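You operate a simulated robot arm through the tools that you are given. There is no shell and no other tool. Be economical: measure what you need, move in short steps, check, and stop when the job is done.

Carry out the task below with a simulated robot arm. There is one attempt and no reset: what you move stays moved.

TASK
Put the teal bush and the white stopper on the long tray.
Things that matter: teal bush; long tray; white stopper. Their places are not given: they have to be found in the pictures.

It is judged by the outcome, as a careful person would: the job done as asked, and still so three seconds after it is handed in. It fails if anything else is knocked over, pushed out of place, dropped, spilled or broken.

THE ROBOT
A 7-joint arm with a two-finger parallel gripper, fixed in place. Base frame: the origin is at the foot of the arm, x ahead of it, y to its left, z up; the work surface is at about z = 0. Lengths are in m, angles in rad, forces in N, time in s.
With the tool pointing down near the work surface it reaches from about 0.22 to 0.58 m from the base axis. Its first joint turns from -1.152 to 1.152 rad. Payload 2.5 kg.
Tool frame: the origin (TCP) lies between the finger pads and is the grasp point; the fingertips stand 0.023 m ahead of it; z points along the fingers, y is the line along which they close. The gripper opens to 0.094 m. The fingers are 0.038 m wide and 0.01 m thick; the gripper's body (0.054 by 0.096 m) begins 0.039 m behind the TCP.
Orientation is that of the tool frame in the base frame, as [roll, pitch, yaw] about the fixed x, y, z axes, in that order (R = Rz(yaw) Ry(pitch) Rx(roll)). With the fingers straight down and closing along the base's y, the tool's x points along the base's -x, its y along +y and its z along -z.

THE INTERFACE
- The arm moves only by the tool drive_tool. Its argument "plan" is one flat list of numbers, 7 for each row, row after row: the turn, a rotation vector about the base's x, y, z in units of 8 degrees (1.0 is 8 degrees), then the shift along the base's x, y, z in units of 30 mm (1.0 is 30 mm), then the finger opening in m, from 0 to 0.094. In form: [wx, wy, wz, dx, dy, dz, claw, wx, wy, wz, dx, dy, dz, claw, ...]. A call has 1 to 8 rows; each row shifts and turns the commanded pose from where the row before left it. A call with a number of a shift or a turn outside -1 to 1 is refused whole. A row lasts 0.2 s, in which the tool goes at most 0.05 m and 0.15 rad; a call with a longer step from one row to the next is refused whole, and so is a gripper value outside its range. A pose out of reach is approached as far as the arm can. The call stops where the force on the tool passes 40 N (or 10 N more than at its start, if that is more) or the arm is blocked; 0.2 s more then pass. The fingers move at their own pace (about 0.108 m/s each) and stop on an object; they squeeze with about 35 N. The grip force told is the motor's: it shows also when the fingers shut on nothing. Time passes only in rows, and 0.2 s behind the last, so rows that do not move let the fingers close. It gives the time, the measured TCP pose, the force on the tool (base axes), the opening and the grip force at its end, in the units of the frame above (readings bear some noise).
- Cameras (640 x 400 px; columns grow to the right, rows downward): "scene" is fixed at [0.1213, -0.4314, 0.532]; the picture's right is [0.65, -0.76, 0.00], its down [-0.52, -0.44, -0.74] and it looks along [0.56, 0.48, -0.68] (base axes); focal length 286 px, centre (320, 200). "wrist" rides on the gripper at [-0.039, 0, -0.044] in the tool frame; the picture's right is [0.00, -1.00, 0.00], its down [0.97, 0.00, -0.24] and it looks along [0.24, 0.00, 0.97] (tool axes); focal length 218 px, centre (320, 200).
- get_image(camera): a new picture of that camera. No time passes.
- point_at(camera, pixels): there is no depth. For up to 12 entries [column, row, z] of the newest picture of that camera ("zoom" is the newest enlarged one), the place [x, y] in the base frame at which the ray of that pixel passes the height z, good to about 0.002 m, but the place of the scene camera against the robot may be out by one fixed shift of up to 0.018 m in any direction. No time passes.
- close_up(camera, box): a new picture of the part [left, top, right, bottom] of that camera's present view, enlarged. No time passes.
- hand_in(): hands the job in; it is judged then, once.

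Work in short steps. Measure before you move; look again where a grasp or a placing could have gone wrong, and mend it. You have 60 turns and 26 pictures in all, the two below and enlarged ones among them. Open the gripper and draw the arm clear of the work before you hand the job in, unless the task says otherwise; then end with one line.

The tools are called as a command line: name --argument value ..., lists and objects as JSON in quotes. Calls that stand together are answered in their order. drive_tool: Moves the arm, as the interface text tells. Its arguments: {"type":"object","properties":{"plan":{"type":"array"}},"required":["plan"]} The other tools are called the same way: get_image (camera) takes a picture; point_at (camera, pixels) gives the place at which the rays of pixels pass given heights; close_up (camera, box) takes an enlarged picture of a part of a camera's view; hand_in () hands the job in.

At the start:

```text
clock: 0.0
position: [0.2647, -0.1721, 0.317]
ee_rot: [-3.141, 0.0, -3.141]
force: [-0.7, 0.4, -0.1]
grip_width: 0.0938
gripper_force: 0.1
```

scene: 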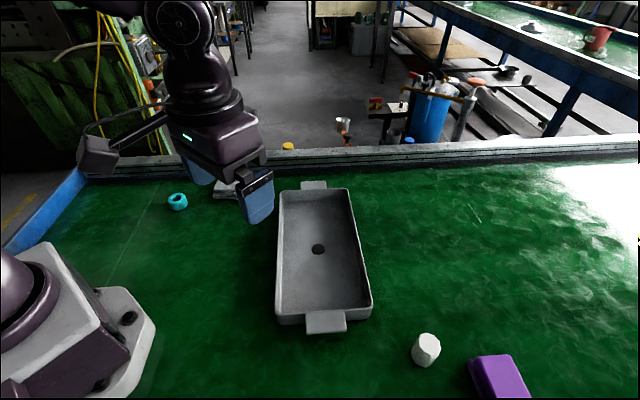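
wrist: 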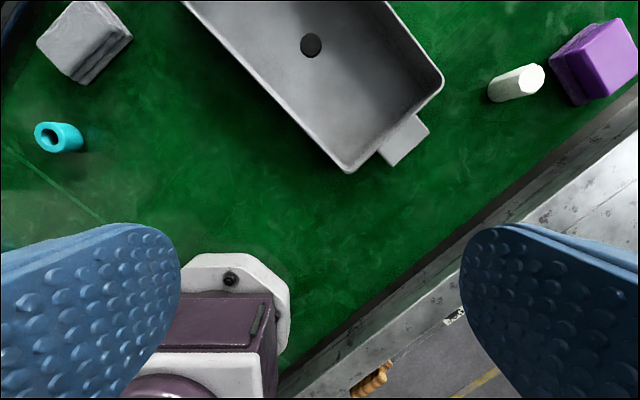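

The wrist view shows the teal bush near (58,137), the white stopper near (518,83), and the tray at top centre with its hole at (311,45). I'll measure these positions from both cameras.

point_at --camera "wrist" --pixels '[[48, 137, 0.03], [48, 137, 0.0], [76, 138, 0.0], [533, 77, 0.04], [500, 92, 0.0], [311, 45, 0.01], [443, 80, 0.05], [348, 172, 0.05], [404, 140, 0.04], [85, 40, 0.04], [590, 65, 0.04], [186, 2, 0.05]]'

point_at --camera "scene" --pixels '[[177, 197, 0.03], [177, 208, 0.0], [429, 341, 0.04], [423, 362, 0.0], [318, 249, 0.01], [281, 191, 0.05], [348, 189, 0.05], [371, 300, 0.05], [277, 318, 0.05], [325, 320, 0.04], [490, 372, 0.04], [225, 190, 0.03]]'

close_up --camera "wrist" --box '[0, 60, 160, 160]'

close_up --camera "scene" --box '[380, 300, 540, 400]'

```text
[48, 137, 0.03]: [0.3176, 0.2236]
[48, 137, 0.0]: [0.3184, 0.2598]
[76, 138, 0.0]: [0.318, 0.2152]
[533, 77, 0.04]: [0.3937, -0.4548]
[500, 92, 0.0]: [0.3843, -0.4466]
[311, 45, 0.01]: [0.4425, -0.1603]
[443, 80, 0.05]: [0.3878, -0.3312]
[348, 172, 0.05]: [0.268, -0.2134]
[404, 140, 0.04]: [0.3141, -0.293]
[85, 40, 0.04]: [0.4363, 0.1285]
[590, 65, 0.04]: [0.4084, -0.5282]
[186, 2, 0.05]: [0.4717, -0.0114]
```

```text
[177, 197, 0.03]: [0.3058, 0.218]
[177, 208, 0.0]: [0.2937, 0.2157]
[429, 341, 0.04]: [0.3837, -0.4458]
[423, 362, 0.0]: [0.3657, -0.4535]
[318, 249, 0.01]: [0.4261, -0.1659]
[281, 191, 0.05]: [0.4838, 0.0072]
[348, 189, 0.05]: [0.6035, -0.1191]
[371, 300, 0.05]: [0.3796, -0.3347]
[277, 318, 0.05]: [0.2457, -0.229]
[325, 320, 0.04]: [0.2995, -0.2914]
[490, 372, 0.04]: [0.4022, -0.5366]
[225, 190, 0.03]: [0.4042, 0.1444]
```

```text
4.00 times, centred on (80, 110) of wrist
```

zoom: 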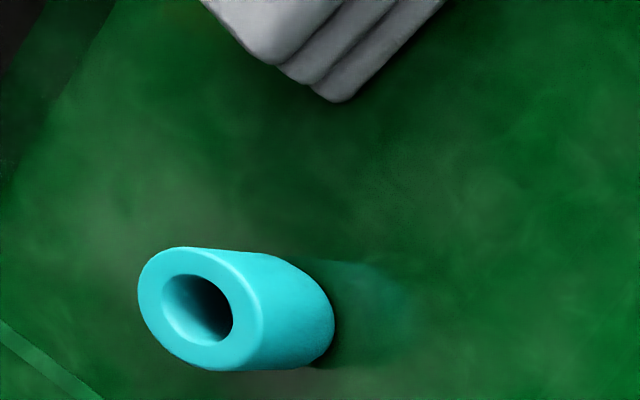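

```text
4.00 times, centred on (460, 350) of scene
```

zoom: 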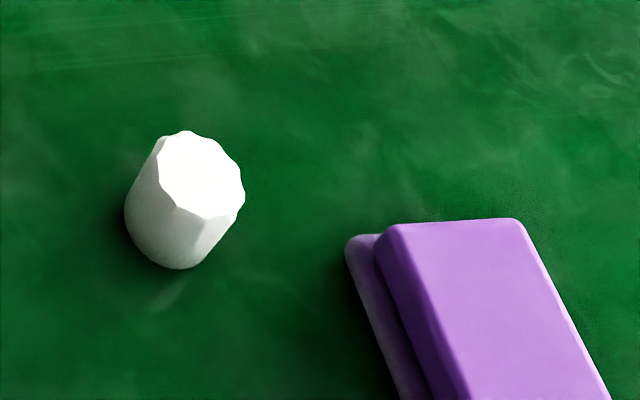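

The wrist camera puts the bush at about (0.318, 0.222), standing upright. The stopper is near (0.39, -0.45), at the edge of the reach. I'll move high over toward the bush.

drive_tool --plan '[0, 0, 0, 0.2, 1, 0, 0.094, 0, 0, 0, 0.2, 1, 0, 0.094, 0, 0, 0, 0.2, 1, 0, 0.094, 0, 0, 0, 0.2, 1, 0, 0.094, 0, 0, 0, 0.2, 1, 0, 0.094, 0, 0, 0, 0.2, 1, 0, 0.094, 0, 0, 0, 0.2, 1, 0, 0.094, 0, 0, 0, 0.2, 1, 0, 0.094]'

drive_tool --plan '[0, 0, 0, 0, 1, 0, 0.094, 0, 0, 0, 0, 1, 0, 0.094, 0, 0, 0, 0, 1, -0.5, 0.094, 0, 0, 0, 0, 1, -1, 0.094, 0, 0, 0, 0, 1, -1, 0.094, 0, 0, 0, 0, 0, -1, 0.094]'

get_image --camera "wrist"

```text
clock: 1.8
position: [0.3117, 0.0681, 0.3175]
ee_rot: [3.141, -0.001, 3.141]
force: [0.6, -0.1, 0.9]
grip_width: 0.0939
gripper_force: 0.0
```

```text
clock: 3.2
position: [0.3156, 0.2193, 0.2119]
ee_rot: [3.14, 0.001, 3.141]
force: [0.3, -0.1, 0.4]
grip_width: 0.094
gripper_force: 0.1
```

```text
21 pictures are left
```

wrist: 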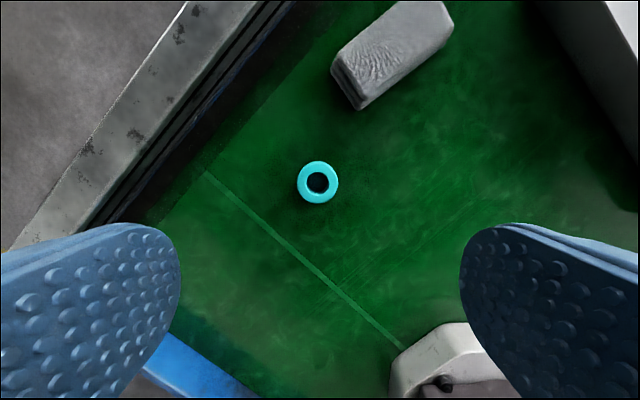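

The bush is at (317,182) in the wrist view, seen almost straight down. I'll measure it.

point_at --camera "wrist" --pixels '[[318, 182, 0.03], [318, 182, 0.02], [297, 182, 0.025], [339, 182, 0.025]]'

```text
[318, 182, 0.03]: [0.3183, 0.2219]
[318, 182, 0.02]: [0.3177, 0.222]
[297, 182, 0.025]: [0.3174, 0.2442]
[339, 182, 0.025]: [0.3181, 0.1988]
```

The bush is at (0.318, 0.222), about 0.04 m wide and 0.03 m tall. I'll descend to z≈0.027 and close.

drive_tool --plan '[0, 0, 0, 0.07, 0.09, -1, 0.094, 0, 0, 0, 0, 0, -1, 0.094, 0, 0, 0, 0, 0, -1, 0.094, 0, 0, 0, 0, 0, -1, 0.094, 0, 0, 0, 0, 0, -1, 0.094, 0, 0, 0, 0, 0, -0.7, 0.094, 0, 0, 0, 0, 0, -0.45, 0.094]'

drive_tool --plan '[0, 0, 0, 0, 0, 0, 0, 0, 0, 0, 0, 0, 0, 0, 0, 0, 0, 0, 0, 0, 0]'

```text
clock: 4.8
position: [0.3146, 0.2204, 0.0267]
ee_rot: [3.14, 0.0, -3.142]
force: [0.3, 0.9, -0.6]
grip_width: 0.0942
gripper_force: 0.1
```

```text
clock: 5.6
position: [0.3129, 0.2193, 0.0259]
ee_rot: [-3.141, 0.0, 3.141]
force: [0.3, -0.3, -0.2]
grip_width: 0.0416
gripper_force: 35.0
```

The bush is gripped (opening 0.0416). I'll lift it and carry it high over the far-left half of the tray.

drive_tool --plan '[0, 0, 0, 0, 0, 1, 0, 0, 0, 0, 0, 0, 1, 0, 0, 0, 0, 0, 0, 1, 0, 0, 0, 0, 0, 0, 1, 0, 0, 0, 0, 0, 0, 1, 0, 0, 0, 0, 0.5, -1, 0.5, 0, 0, 0, 0, 0.5, -1, 0, 0, 0, 0, 0, 0.5, -1, 0, 0]'

drive_tool --plan '[0, 0, 0, 0.5, -1, 0, 0, 0, 0, 0, 0.5, -1, 0, 0, 0, 0, 0, 0.5, -1, 0, 0, 0, 0, 0, 0.5, -1, 0, 0, 0, 0, 0, 0.5, -1, 0, 0, 0, 0, 0, 0.5, -1, 0, 0, 0, 0, 0, 0.5, -1, 0, 0, 0, 0, 0, 0, 0, 0, 0]'

get_image --camera "wrist"

get_image --camera "scene"

```text
clock: 7.4
position: [0.3576, 0.129, 0.1945]
ee_rot: [-3.142, 0.002, -3.141]
force: [0.5, 0.7, -0.1]
grip_width: 0.0002
gripper_force: 34.9
```

```text
clock: 9.2
position: [0.4647, -0.0796, 0.1921]
ee_rot: [-3.141, 0.0, 3.14]
force: [0.6, 0.6, -0.6]
grip_width: 0.0
gripper_force: 35.2
```

```text
20 pictures are left
```

wrist: 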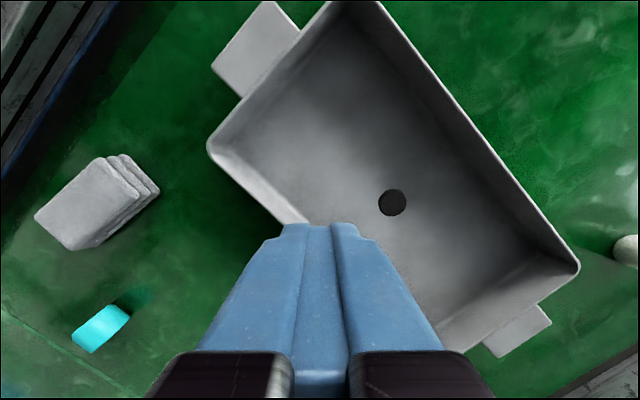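

```text
19 pictures are left
```

scene: 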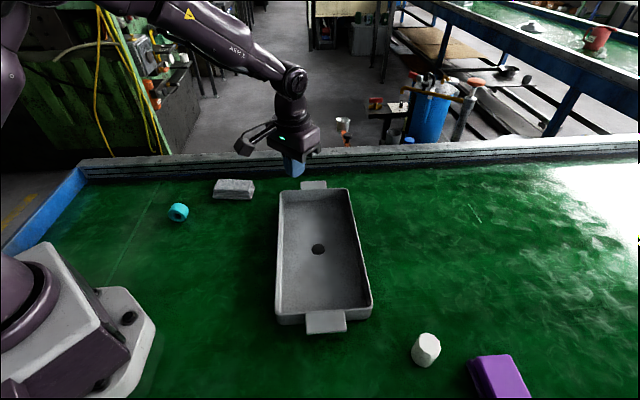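

The grip slipped and the bush stayed behind, now apparently lying on its side at wrist (100,328). I'll look closer and measure the tray while I'm here.

point_at --camera "wrist" --pixels '[[100, 328, 0.02], [392, 203, 0.005], [209, 140, 0.05], [578, 270, 0.05], [285, 222, 0.01], [120, 305, 0.02], [83, 345, 0.02], [625, 245, 0.02], [209, 140, 0.06], [578, 270, 0.06]]'

close_up --camera "wrist" --box '[20, 260, 180, 360]'

close_up --camera "scene" --box '[140, 170, 220, 230]'

```text
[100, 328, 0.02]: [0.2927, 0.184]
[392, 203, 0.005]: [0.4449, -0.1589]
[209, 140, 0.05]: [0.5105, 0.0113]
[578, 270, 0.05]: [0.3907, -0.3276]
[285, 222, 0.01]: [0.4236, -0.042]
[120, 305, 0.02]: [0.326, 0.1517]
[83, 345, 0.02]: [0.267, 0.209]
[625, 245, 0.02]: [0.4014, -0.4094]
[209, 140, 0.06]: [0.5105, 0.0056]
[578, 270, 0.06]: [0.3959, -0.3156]
```

```text
4.00 times, centred on (100, 310) of wrist
```

zoom: 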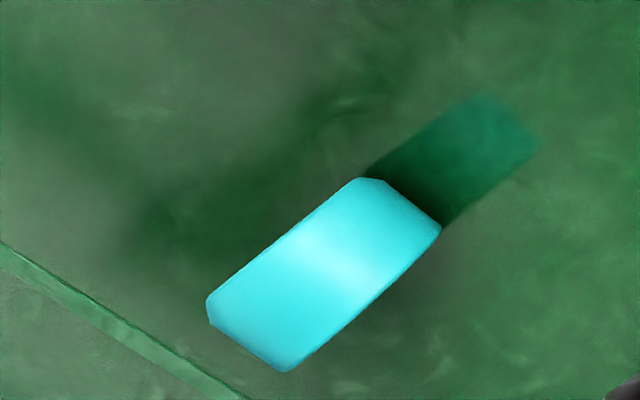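

```text
6.67 times, centred on (180, 200) of scene
```

zoom: 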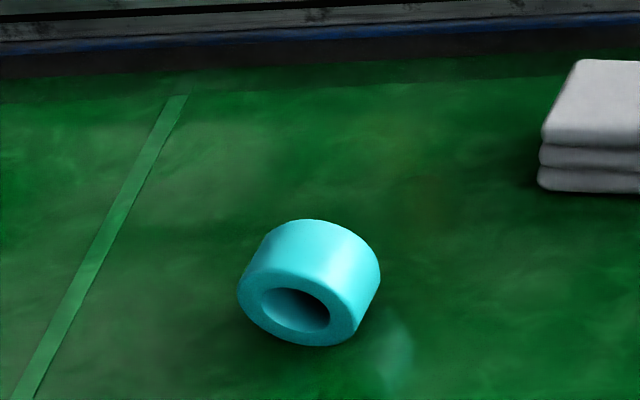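

The bush lies on its side near (0.29–0.30, 0.19). I'll return above it with the fingers open and look straight down.

drive_tool --plan '[0, 0, 0, -0.55, 0.9, 0.3, 0.094, 0, 0, 0, -0.55, 0.9, 0, 0.094, 0, 0, 0, -0.55, 0.9, 0, 0.094, 0, 0, 0, -0.55, 0.9, 0, 0.094, 0, 0, 0, -0.55, 0.9, 0, 0.094, 0, 0, 0, -0.55, 0.9, 0, 0.094, 0, 0, 0, -0.55, 0.9, 0, 0.094, 0, 0, 0, -0.55, 0.9, 0, 0.094]'

drive_tool --plan '[0, 0, 0, -0.55, 0.9, 0, 0.094, 0, 0, 0, -0.55, 0.9, 0, 0.094, 0, 0, 0, 0, 0, 0, 0.094]'

get_image --camera "wrist"

```text
clock: 11.0
position: [0.3316, 0.1357, 0.2005]
ee_rot: [-3.141, 0.001, -3.141]
force: [1.0, -0.1, -0.3]
grip_width: 0.0938
gripper_force: 0.0
```

```text
clock: 11.8
position: [0.2985, 0.1931, 0.2012]
ee_rot: [3.141, 0.0, 3.14]
force: [-0.1, 0.2, -0.1]
grip_width: 0.094
gripper_force: 0.1
```

```text
16 pictures are left
```

wrist: 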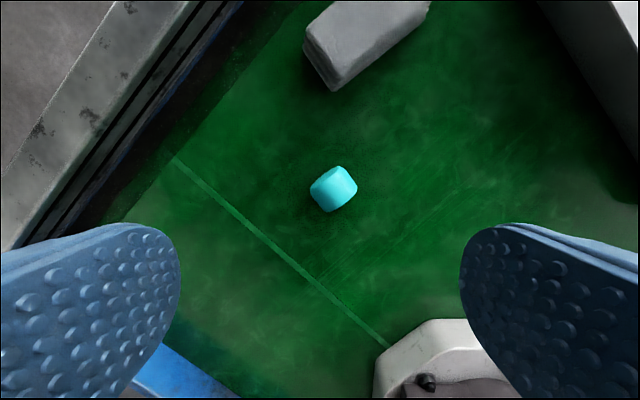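

close_up --camera "wrist" --box '[293, 163, 373, 213]'

point_at --camera "wrist" --pixels '[[334, 188, 0.021], [334, 188, 0.03]]'

```text
8.00 times, centred on (333, 188) of wrist
```

zoom: 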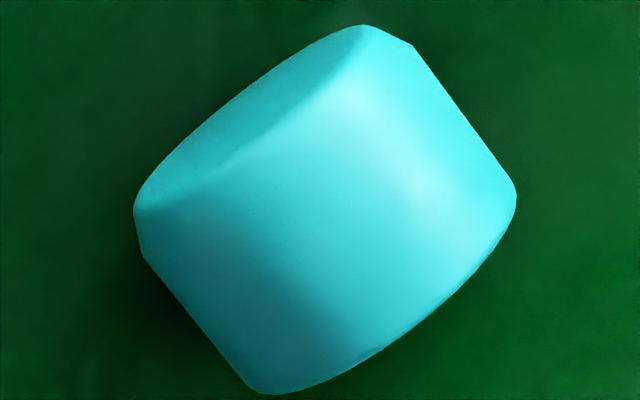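

```text
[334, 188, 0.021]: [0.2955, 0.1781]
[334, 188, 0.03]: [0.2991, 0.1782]
```

The bush axis runs about 37° from base x, centred at (0.296, 0.178). I'll turn the tool -53° to close on its flat end faces, come partly down, and look again.

drive_tool --plan '[0, 0, -0.95, -0.1, -0.23, 0, 0.094, 0, 0, -0.95, 0, -0.23, 0, 0.094, 0, 0, -0.95, 0, 0, -0.5, 0.094, 0, 0, -0.95, 0, 0, -0.6, 0.094, 0, 0, -0.95, 0, 0, -0.6, 0.094, 0, 0, -0.95, 0, 0, -0.6, 0.094, 0, 0, -0.95, 0, 0, -0.5, 0.094, 0, 0, 0, 0, 0, 0, 0.094]'

get_image --camera "wrist"

```text
clock: 13.6
position: [0.2969, 0.1757, 0.117]
ee_rot: [-3.141, 0.0, 2.21]
force: [-0.4, -0.7, 0.2]
grip_width: 0.0939
gripper_force: 0.1
```

```text
14 pictures are left
```

wrist: 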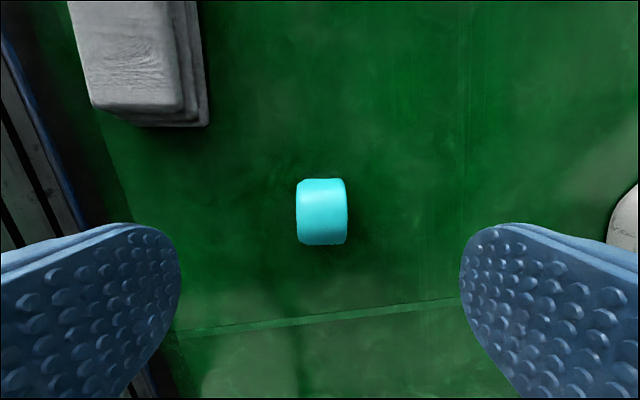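

It's well aligned now, with faces vertical in the image and the centre at about (321,211). I'll measure the centre.

point_at --camera "wrist" --pixels '[[321, 211, 0.021], [321, 178, 0.021], [321, 245, 0.021], [296, 211, 0.035], [347, 211, 0.035]]'

```text
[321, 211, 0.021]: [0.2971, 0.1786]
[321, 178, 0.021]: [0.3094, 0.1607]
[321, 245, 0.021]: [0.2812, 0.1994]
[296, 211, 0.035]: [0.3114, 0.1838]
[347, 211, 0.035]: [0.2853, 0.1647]
```

I'll shift by about 4 mm, descend to z≈0.026 and close.

drive_tool --plan '[0, 0, 0, -0.06, 0.12, -0.8, 0.094, 0, 0, 0, 0, 0, -0.8, 0.094, 0, 0, 0, 0, 0, -0.8, 0.094, 0, 0, 0, 0, 0, -0.6, 0.094, 0, 0, 0, 0, 0, 0, 0.05, 0, 0, 0, 0, 0, 0, 0.02, 0, 0, 0, 0, 0, 0, 0.0, 0, 0, 0, 0, 0, 0, 0.0]'

drive_tool --plan '[0, 0, 0, 0, 0, 0.3, 0, 0, 0, 0, 0, 0, 0.3, 0, 0, 0, 0, 0, 0, 0.3, 0, 0, 0, 0, 0, 0, 0.3, 0]'

```text
clock: 15.4
position: [0.2941, 0.1789, 0.0273]
ee_rot: [3.142, -0.001, 2.214]
force: [0.2, 0.5, -0.1]
grip_width: 0.0295
gripper_force: 35.7
```

```text
clock: 16.4
position: [0.2943, 0.1794, 0.0633]
ee_rot: [3.141, 0.0, 2.212]
force: [0.0, -0.2, 0.0]
grip_width: 0.0294
gripper_force: 35.0
```

The bush is held (0.0294). I'll raise it and carry it gently to the far half of the tray.

drive_tool --plan '[0, 0, 0, 0, 0, 0.6, 0, 0, 0, 0, 0, 0, 0.8, 0, 0, 0, 0, 0, 0, 0.8, 0, 0, 0, 0, 0, 0, 0.8, 0, 0, 0, 0, 0.3, -0.45, 0.5, 0, 0, 0, 0, 0.47, -0.71, 0, 0, 0, 0, 0, 0.47, -0.71, 0, 0, 0, 0, 0, 0.47, -0.71, 0, 0]'

drive_tool --plan '[0, 0, 0, 0.47, -0.71, 0, 0, 0, 0, 0, 0.47, -0.71, 0, 0, 0, 0, 0, 0.47, -0.71, 0, 0, 0, 0, 0, 0.47, -0.71, 0, 0, 0, 0, 0, 0.47, -0.71, 0, 0, 0, 0, 0, 0.47, -0.71, 0, 0, 0, 0, 0, 0.47, -0.71, 0, 0, 0, 0, 0, 0.47, -0.71, 0, 0]'

drive_tool --plan '[0, 0, 0, 0.47, -0.71, 0, 0, 0, 0, 0, 0.47, -0.71, 0, 0, 0, 0, 0, 0.3, -0.5, 0, 0, 0, 0, 0, 0, 0, 0, 0]'

get_image --camera "wrist"

```text
clock: 18.2
position: [0.3453, 0.1025, 0.1675]
ee_rot: [-3.14, 0.0, 2.214]
force: [-0.3, -0.2, -0.4]
grip_width: 0.0294
gripper_force: 34.8
```

```text
clock: 20.0
position: [0.4599, -0.0693, 0.1698]
ee_rot: [-3.141, -0.001, 2.214]
force: [0.1, -0.4, 0.0]
grip_width: 0.0296
gripper_force: 34.7
```

```text
clock: 21.0
position: [0.4977, -0.1254, 0.1691]
ee_rot: [-3.141, 0.0, 2.212]
force: [0.9, -0.3, 0.6]
grip_width: 0.029
gripper_force: 35.1
```

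```text
13 pictures are left
```

wrist: 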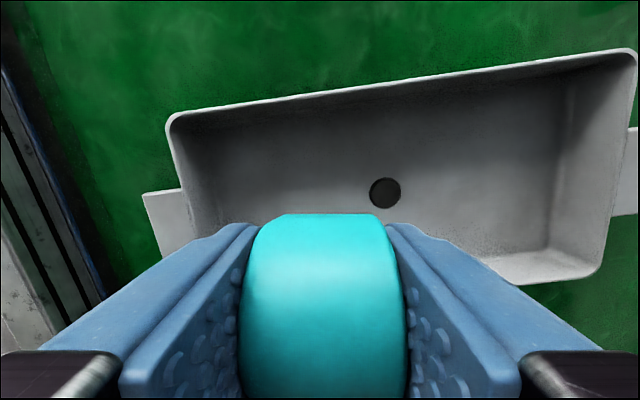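

The bush is still held. I'll check the tray outline against the TCP.

point_at --camera "wrist" --pixels '[[170, 118, 0.05], [634, 52, 0.05], [597, 270, 0.05], [385, 192, 0.005], [195, 222, 0.005], [190, 150, 0.005], [540, 250, 0.005]]'

```text
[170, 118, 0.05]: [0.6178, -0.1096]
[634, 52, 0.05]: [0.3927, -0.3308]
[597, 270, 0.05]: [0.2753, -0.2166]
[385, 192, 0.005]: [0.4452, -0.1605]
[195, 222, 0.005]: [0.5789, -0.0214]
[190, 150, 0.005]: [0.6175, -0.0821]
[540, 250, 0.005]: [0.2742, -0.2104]
```

The TCP is 64 mm along the tray's long axis from its centre and well inside the walls. I'll lower onto the floor.

drive_tool --plan '[0, 0, 0, 0, 0, -0.8, 0, 0, 0, 0, 0, 0, -1, 0, 0, 0, 0, 0, 0, -1, 0, 0, 0, 0, 0, 0, -0.8, 0, 0, 0, 0, 0, 0, -0.5, 0, 0, 0, 0, 0, 0, -0.2, 0, 0, 0, 0, 0, 0, -0.1, 0, 0, 0, 0, 0, 0, -0.1, 0]'

get_image --camera "wrist"

```text
clock: 22.8
position: [0.4966, -0.1243, 0.0328]
ee_rot: [3.142, 0.0, 2.214]
force: [-0.1, -0.1, -0.4]
grip_width: 0.0293
gripper_force: 35.7
```

```text
12 pictures are left
```

wrist: 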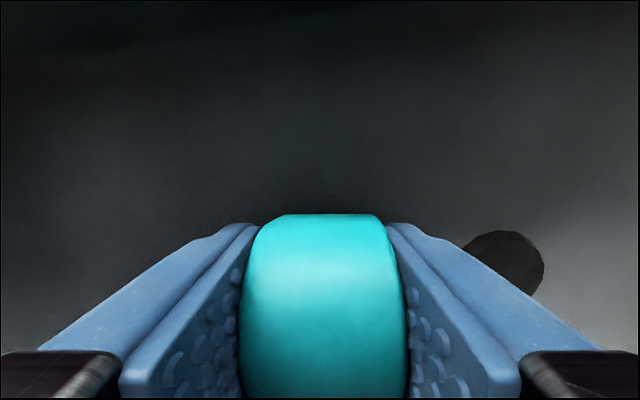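

Not in contact yet, so I'll ease down until the force rises.

drive_tool --plan '[0, 0, 0, 0, 0, -0.05, 0, 0, 0, 0, 0, 0, -0.05, 0, 0, 0, 0, 0, 0, 0, 0]'

```text
clock: 23.6
position: [0.4963, -0.1256, 0.0311]
ee_rot: [3.139, 0.0, 2.213]
force: [-0.1, 1.2, 9.8]
grip_width: 0.0293
gripper_force: 35.3
```

The reading of 9.8 N upward means the bush is on the floor. I'll open to a moderate width and rise.

drive_tool --plan '[0, 0, 0, 0, 0, 0.03, 0.035, 0, 0, 0, 0, 0, 0, 0.06, 0, 0, 0, 0, 0, 0, 0.06, 0, 0, 0, 0, 0, 0.5, 0.06, 0, 0, 0, 0, 0, 1, 0.06, 0, 0, 0, 0, 0, 1, 0.06, 0, 0, 0, 0, 0, 1, 0.06, 0, 0, 0, 0, 0, 1, 0.06]'

get_image --camera "wrist"

```text
clock: 25.4
position: [0.4971, -0.1245, 0.1673]
ee_rot: [-3.141, 0.0, 2.212]
force: [-0.7, -1.2, -0.4]
grip_width: 0.0602
gripper_force: 0.0
```

```text
11 pictures are left
```

wrist: 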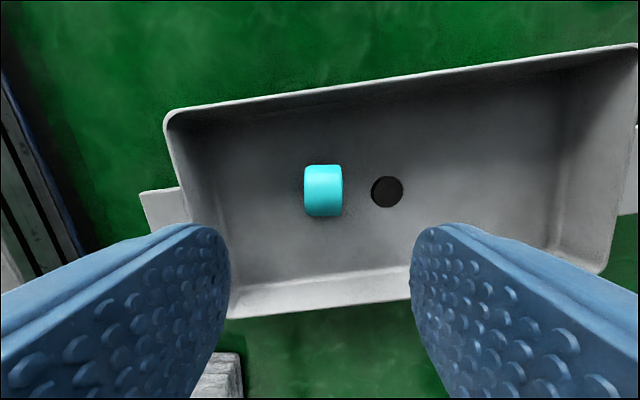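

The bush is settled in the tray at (323,190). Next I'll move high toward the stopper with the fingers open, rotating so they close along base x, away from the purple block.

drive_tool --plan '[0, 0, 0, 0, 0, 1, 0.094, 0, 0, 0, -0.39, -0.92, 0, 0.094, 0, 0, 0, -0.39, -0.92, 0, 0.094, 0, 0, 0, -0.39, -0.92, 0, 0.094, 0, 0, 0, -0.39, -0.92, 0, 0.094, 0, 0, 0, -0.39, -0.92, 0, 0.094, 0, 0, 0, -0.39, -0.92, 0, 0.094, 0, 0, 0, -0.39, -0.92, 0, 0.094]'

drive_tool --plan '[0, 0, 0, -0.39, -0.92, 0, 0.094, 0, 0, 0, -0.39, -0.92, 0, 0.094, 0, 0, 0, 0, 0, 0, 0.094]'

get_image --camera "wrist"

```text
clock: 27.2
position: [0.4146, -0.3172, 0.1969]
ee_rot: [-3.141, 0.0, 2.212]
force: [-0.5, -0.2, -0.4]
grip_width: 0.094
gripper_force: 0.1
```

```text
clock: 28.0
position: [0.3895, -0.375, 0.1975]
ee_rot: [-3.14, 0.0, 2.212]
force: [-0.3, 0.5, -0.3]
grip_width: 0.0941
gripper_force: 0.1
```

```text
10 pictures are left
```

wrist: 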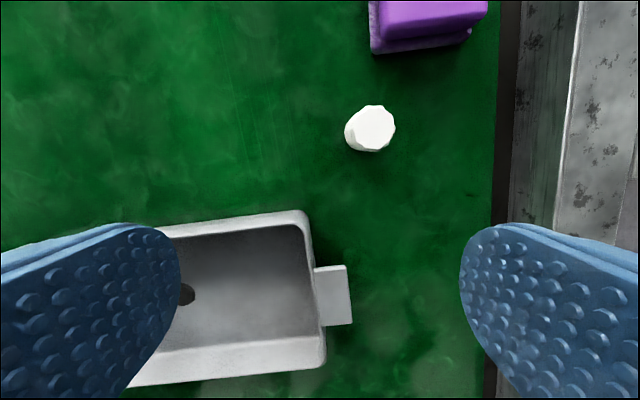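

The stopper top is at about (373,128). At the present yaw the fingers clear both the purple block and the tray, so I'll keep it and measure.

point_at --camera "wrist" --pixels '[[374, 128, 0.04], [374, 128, 0.035], [363, 133, 0.0], [358, 128, 0.04], [395, 128, 0.04], [374, 104, 0.04], [372, 152, 0.04], [400, 52, 0.0]]'

close_up --camera "wrist" --box '[330, 95, 410, 165]'

```text
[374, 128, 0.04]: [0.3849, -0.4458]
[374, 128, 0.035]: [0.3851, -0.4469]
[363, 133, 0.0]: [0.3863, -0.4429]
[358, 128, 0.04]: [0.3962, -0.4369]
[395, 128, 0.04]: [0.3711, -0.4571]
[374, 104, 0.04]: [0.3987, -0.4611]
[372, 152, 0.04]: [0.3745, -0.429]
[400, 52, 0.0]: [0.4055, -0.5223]
```

```text
5.71 times, centred on (370, 130) of wrist
```

zoom: 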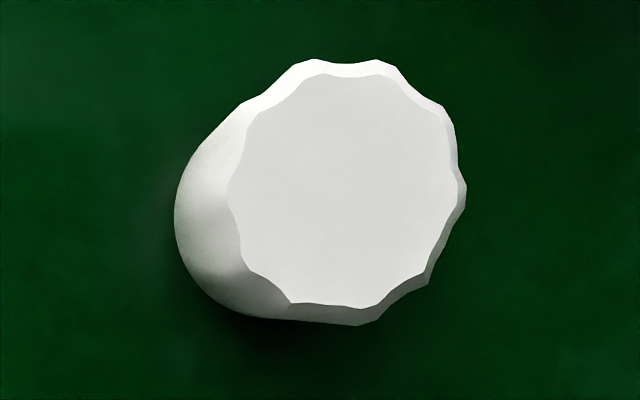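

The stopper is at (0.385, -0.444), about 0.04 m wide and 0.045 m tall. I'll move above it, part-way down, and check the pose.

drive_tool --plan '[0, 0, 0, -0.05, -0.76, 0, 0.094, 0, 0, 0, -0.05, -0.76, 0, 0.094, 0, 0, 0, -0.05, -0.76, 0, 0.094, 0, 0, 0, 0, 0, -0.8, 0.094, 0, 0, 0, 0, 0, -0.8, 0.094, 0, 0, 0, 0, 0, -0.4, 0.094, 0, 0, 0, 0, 0, 0, 0.094]'

get_image --camera "wrist"

```text
clock: 29.6
position: [0.385, -0.4424, 0.1377]
ee_rot: [-3.141, -0.001, 2.212]
force: [-0.5, 0.2, 0.9]
grip_width: 0.0941
gripper_force: 0.1
```

```text
8 pictures are left
```

wrist: 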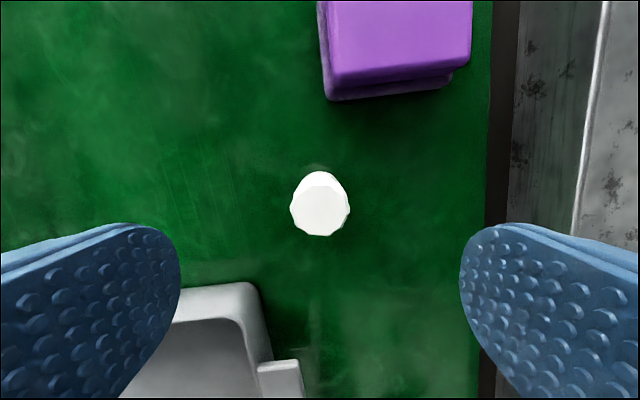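

point_at --camera "wrist" --pixels '[[320, 211, 0.045], [320, 211, 0.04], [290, 210, 0.04], [350, 210, 0.04], [240, 285, 0.05]]'

```text
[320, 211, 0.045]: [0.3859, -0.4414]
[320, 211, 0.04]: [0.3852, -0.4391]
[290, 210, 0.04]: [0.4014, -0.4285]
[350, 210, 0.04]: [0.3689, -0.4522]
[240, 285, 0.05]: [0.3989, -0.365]
```

The TCP is centred over the stopper within 2 mm. I'll descend to z≈0.03 and close.

drive_tool --plan '[0, 0, 0, 0, 0, -0.8, 0.094, 0, 0, 0, 0, 0, -0.8, 0.094, 0, 0, 0, 0, 0, -0.8, 0.094, 0, 0, 0, 0, 0, -0.7, 0.094, 0, 0, 0, 0, 0, -0.5, 0.094, 0, 0, 0, 0, 0, 0, 0.094]'

```text
clock: 31.0
position: [0.3859, -0.4428, 0.0271]
ee_rot: [-3.14, 0.0, 2.212]
force: [-0.4, -0.5, 0.1]
grip_width: 0.094
gripper_force: 0.0
```

drive_tool --plan '[0, 0, 0, 0, 0, 0, 0.05, 0, 0, 0, 0, 0, 0, 0.02, 0, 0, 0, 0, 0, 0, 0, 0, 0, 0, 0, 0, 0, 0]'

drive_tool --plan '[0, 0, 0, 0, 0, 0.3, 0, 0, 0, 0, 0, 0, 0.3, 0, 0, 0, 0, 0, 0, 0.3, 0, 0, 0, 0, 0, 0, 0, 0]'

get_image --camera "wrist"

```text
clock: 32.0
position: [0.3862, -0.4426, 0.0286]
ee_rot: [-3.141, 0.001, 2.212]
force: [-0.3, -0.2, 0.1]
grip_width: 0.0355
gripper_force: 34.4
```

```text
clock: 33.0
position: [0.3859, -0.4432, 0.055]
ee_rot: [3.14, 0.0, 2.214]
force: [-0.2, -0.3, -0.8]
grip_width: 0.0354
gripper_force: 35.1
```

```text
7 pictures are left
```

wrist: 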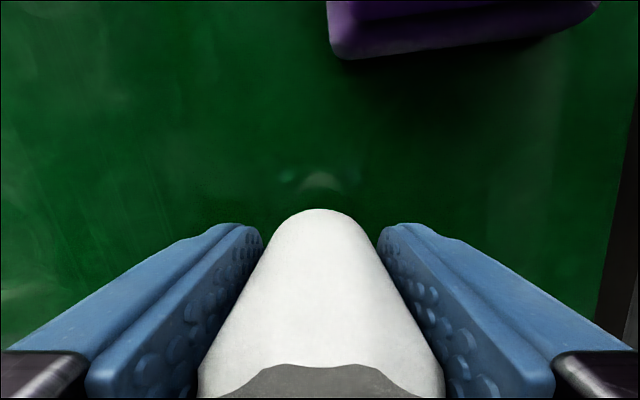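

The stopper is held (0.0354). I'll raise it and carry it gently over the near half of the tray, about (0.40, -0.21).

drive_tool --plan '[0, 0, 0, 0, 0, 0.6, 0, 0, 0, 0, 0, 0, 0.8, 0, 0, 0, 0, 0, 0, 0.8, 0, 0, 0, 0, 0, 0, 0.8, 0, 0, 0, 0, 0, 0.4, 0.5, 0, 0, 0, 0, 0.05, 0.75, 0, 0, 0, 0, 0, 0.05, 0.75, 0, 0, 0, 0, 0, 0.05, 0.75, 0, 0]'

drive_tool --plan '[0, 0, 0, 0.05, 0.75, 0, 0, 0, 0, 0, 0.05, 0.75, 0, 0, 0, 0, 0, 0.05, 0.75, 0, 0, 0, 0, 0, 0.05, 0.75, 0, 0, 0, 0, 0, 0.05, 0.75, 0, 0, 0, 0, 0, 0.05, 0.75, 0, 0, 0, 0, 0, 0.05, 0.5, 0, 0, 0, 0, 0, 0, 0, 0, 0]'

get_image --camera "wrist"

```text
clock: 34.8
position: [0.3905, -0.3623, 0.1609]
ee_rot: [3.142, 0.0, 2.212]
force: [-0.6, -0.5, -0.7]
grip_width: 0.0355
gripper_force: 35.2
```

```text
clock: 36.6
position: [0.4001, -0.212, 0.16]
ee_rot: [-3.14, -0.002, 2.212]
force: [-0.4, 0.7, -0.1]
grip_width: 0.0358
gripper_force: 35.0
```

```text
6 pictures are left
```

wrist: 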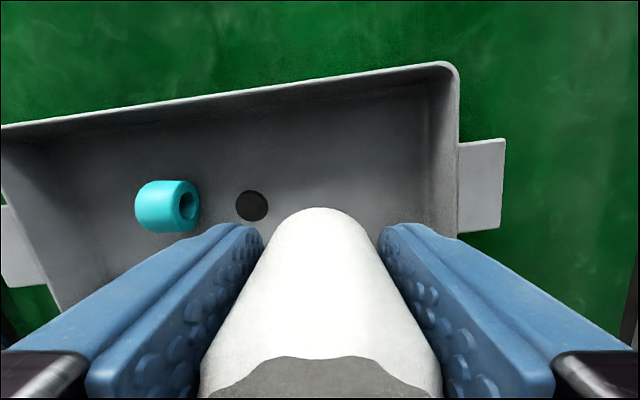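

It's centred over the near half, with the bush well clear. I'll lower it.

drive_tool --plan '[0, 0, 0, 0, 0, -0.8, 0, 0, 0, 0, 0, 0, -1, 0, 0, 0, 0, 0, 0, -1, 0, 0, 0, 0, 0, 0, -0.7, 0, 0, 0, 0, 0, 0, -0.4, 0, 0, 0, 0, 0, 0, -0.15, 0, 0, 0, 0, 0, 0, -0.07, 0, 0, 0, 0, 0, 0, 0, 0]'

```text
clock: 38.4
position: [0.4018, -0.2121, 0.0369]
ee_rot: [3.141, 0.0, 2.212]
force: [-0.2, 0.6, -0.6]
grip_width: 0.0354
gripper_force: 35.6
```

drive_tool --plan '[0, 0, 0, 0, 0, -0.05, 0, 0, 0, 0, 0, 0, -0.05, 0, 0, 0, 0, 0, 0, 0, 0]'

```text
clock: 39.2
position: [0.4029, -0.2135, 0.0345]
ee_rot: [3.139, 0.0, 2.214]
force: [-1.4, 2.3, 12.6]
grip_width: 0.0355
gripper_force: 34.9
```

Contact is 12.6 N upward. I'll ease up slightly, open, and rise.

drive_tool --plan '[0, 0, 0, 0, 0, 0.04, 0, 0, 0, 0, 0, 0, 0, 0.042, 0, 0, 0, 0, 0, 0, 0.066, 0, 0, 0, 0, 0, 0, 0.066, 0, 0, 0, 0, 0, 0.4, 0.066, 0, 0, 0, 0, 0, 0.8, 0.066, 0, 0, 0, 0, 0, 1, 0.066, 0, 0, 0, 0, 0, 1, 0.066]'

drive_tool --plan '[0, 0, 0, 0, 0, 1, 0.066, 0, 0, 0, 0, 0, 1, 0.066, 0, 0, 0, -0.8, 0.6, 0.5, 0.066, 0, 0, 0, -0.8, 0.6, 0, 0.066, 0, 0, 0, -0.8, 0.6, 0, 0.066, 0, 0, 0, -0.5, 0.6, 0, 0.066, 0, 0, 0, 0, 0, 0, 0.066]'

get_image --camera "scene"

```text
clock: 41.0
position: [0.3997, -0.2109, 0.1314]
ee_rot: [-3.141, 0.0, 2.213]
force: [-1.0, -0.1, 0.0]
grip_width: 0.0662
gripper_force: 0.2
```

```text
clock: 42.6
position: [0.3136, -0.1395, 0.2067]
ee_rot: [3.141, 0.002, 2.213]
force: [0.1, 0.6, 0.5]
grip_width: 0.0661
gripper_force: 0.1
```

```text
5 pictures are left
```

scene: 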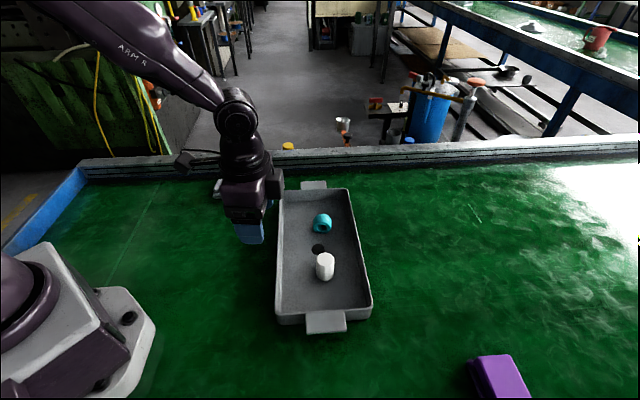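

Both items are in the tray, with the stopper upright at (325,266) and the bush at (322,223). The tray and the purple and grey blocks are unmoved, the gripper is open and the arm is clear, so I'll hand in.

hand_in

```text
The job is handed in.
```

The teal bush and the white stopper are both on the long tray. My first grip on the bush slipped and it tipped over, so it now lies on its side there; the stopper stands upright, and nothing else was moved.
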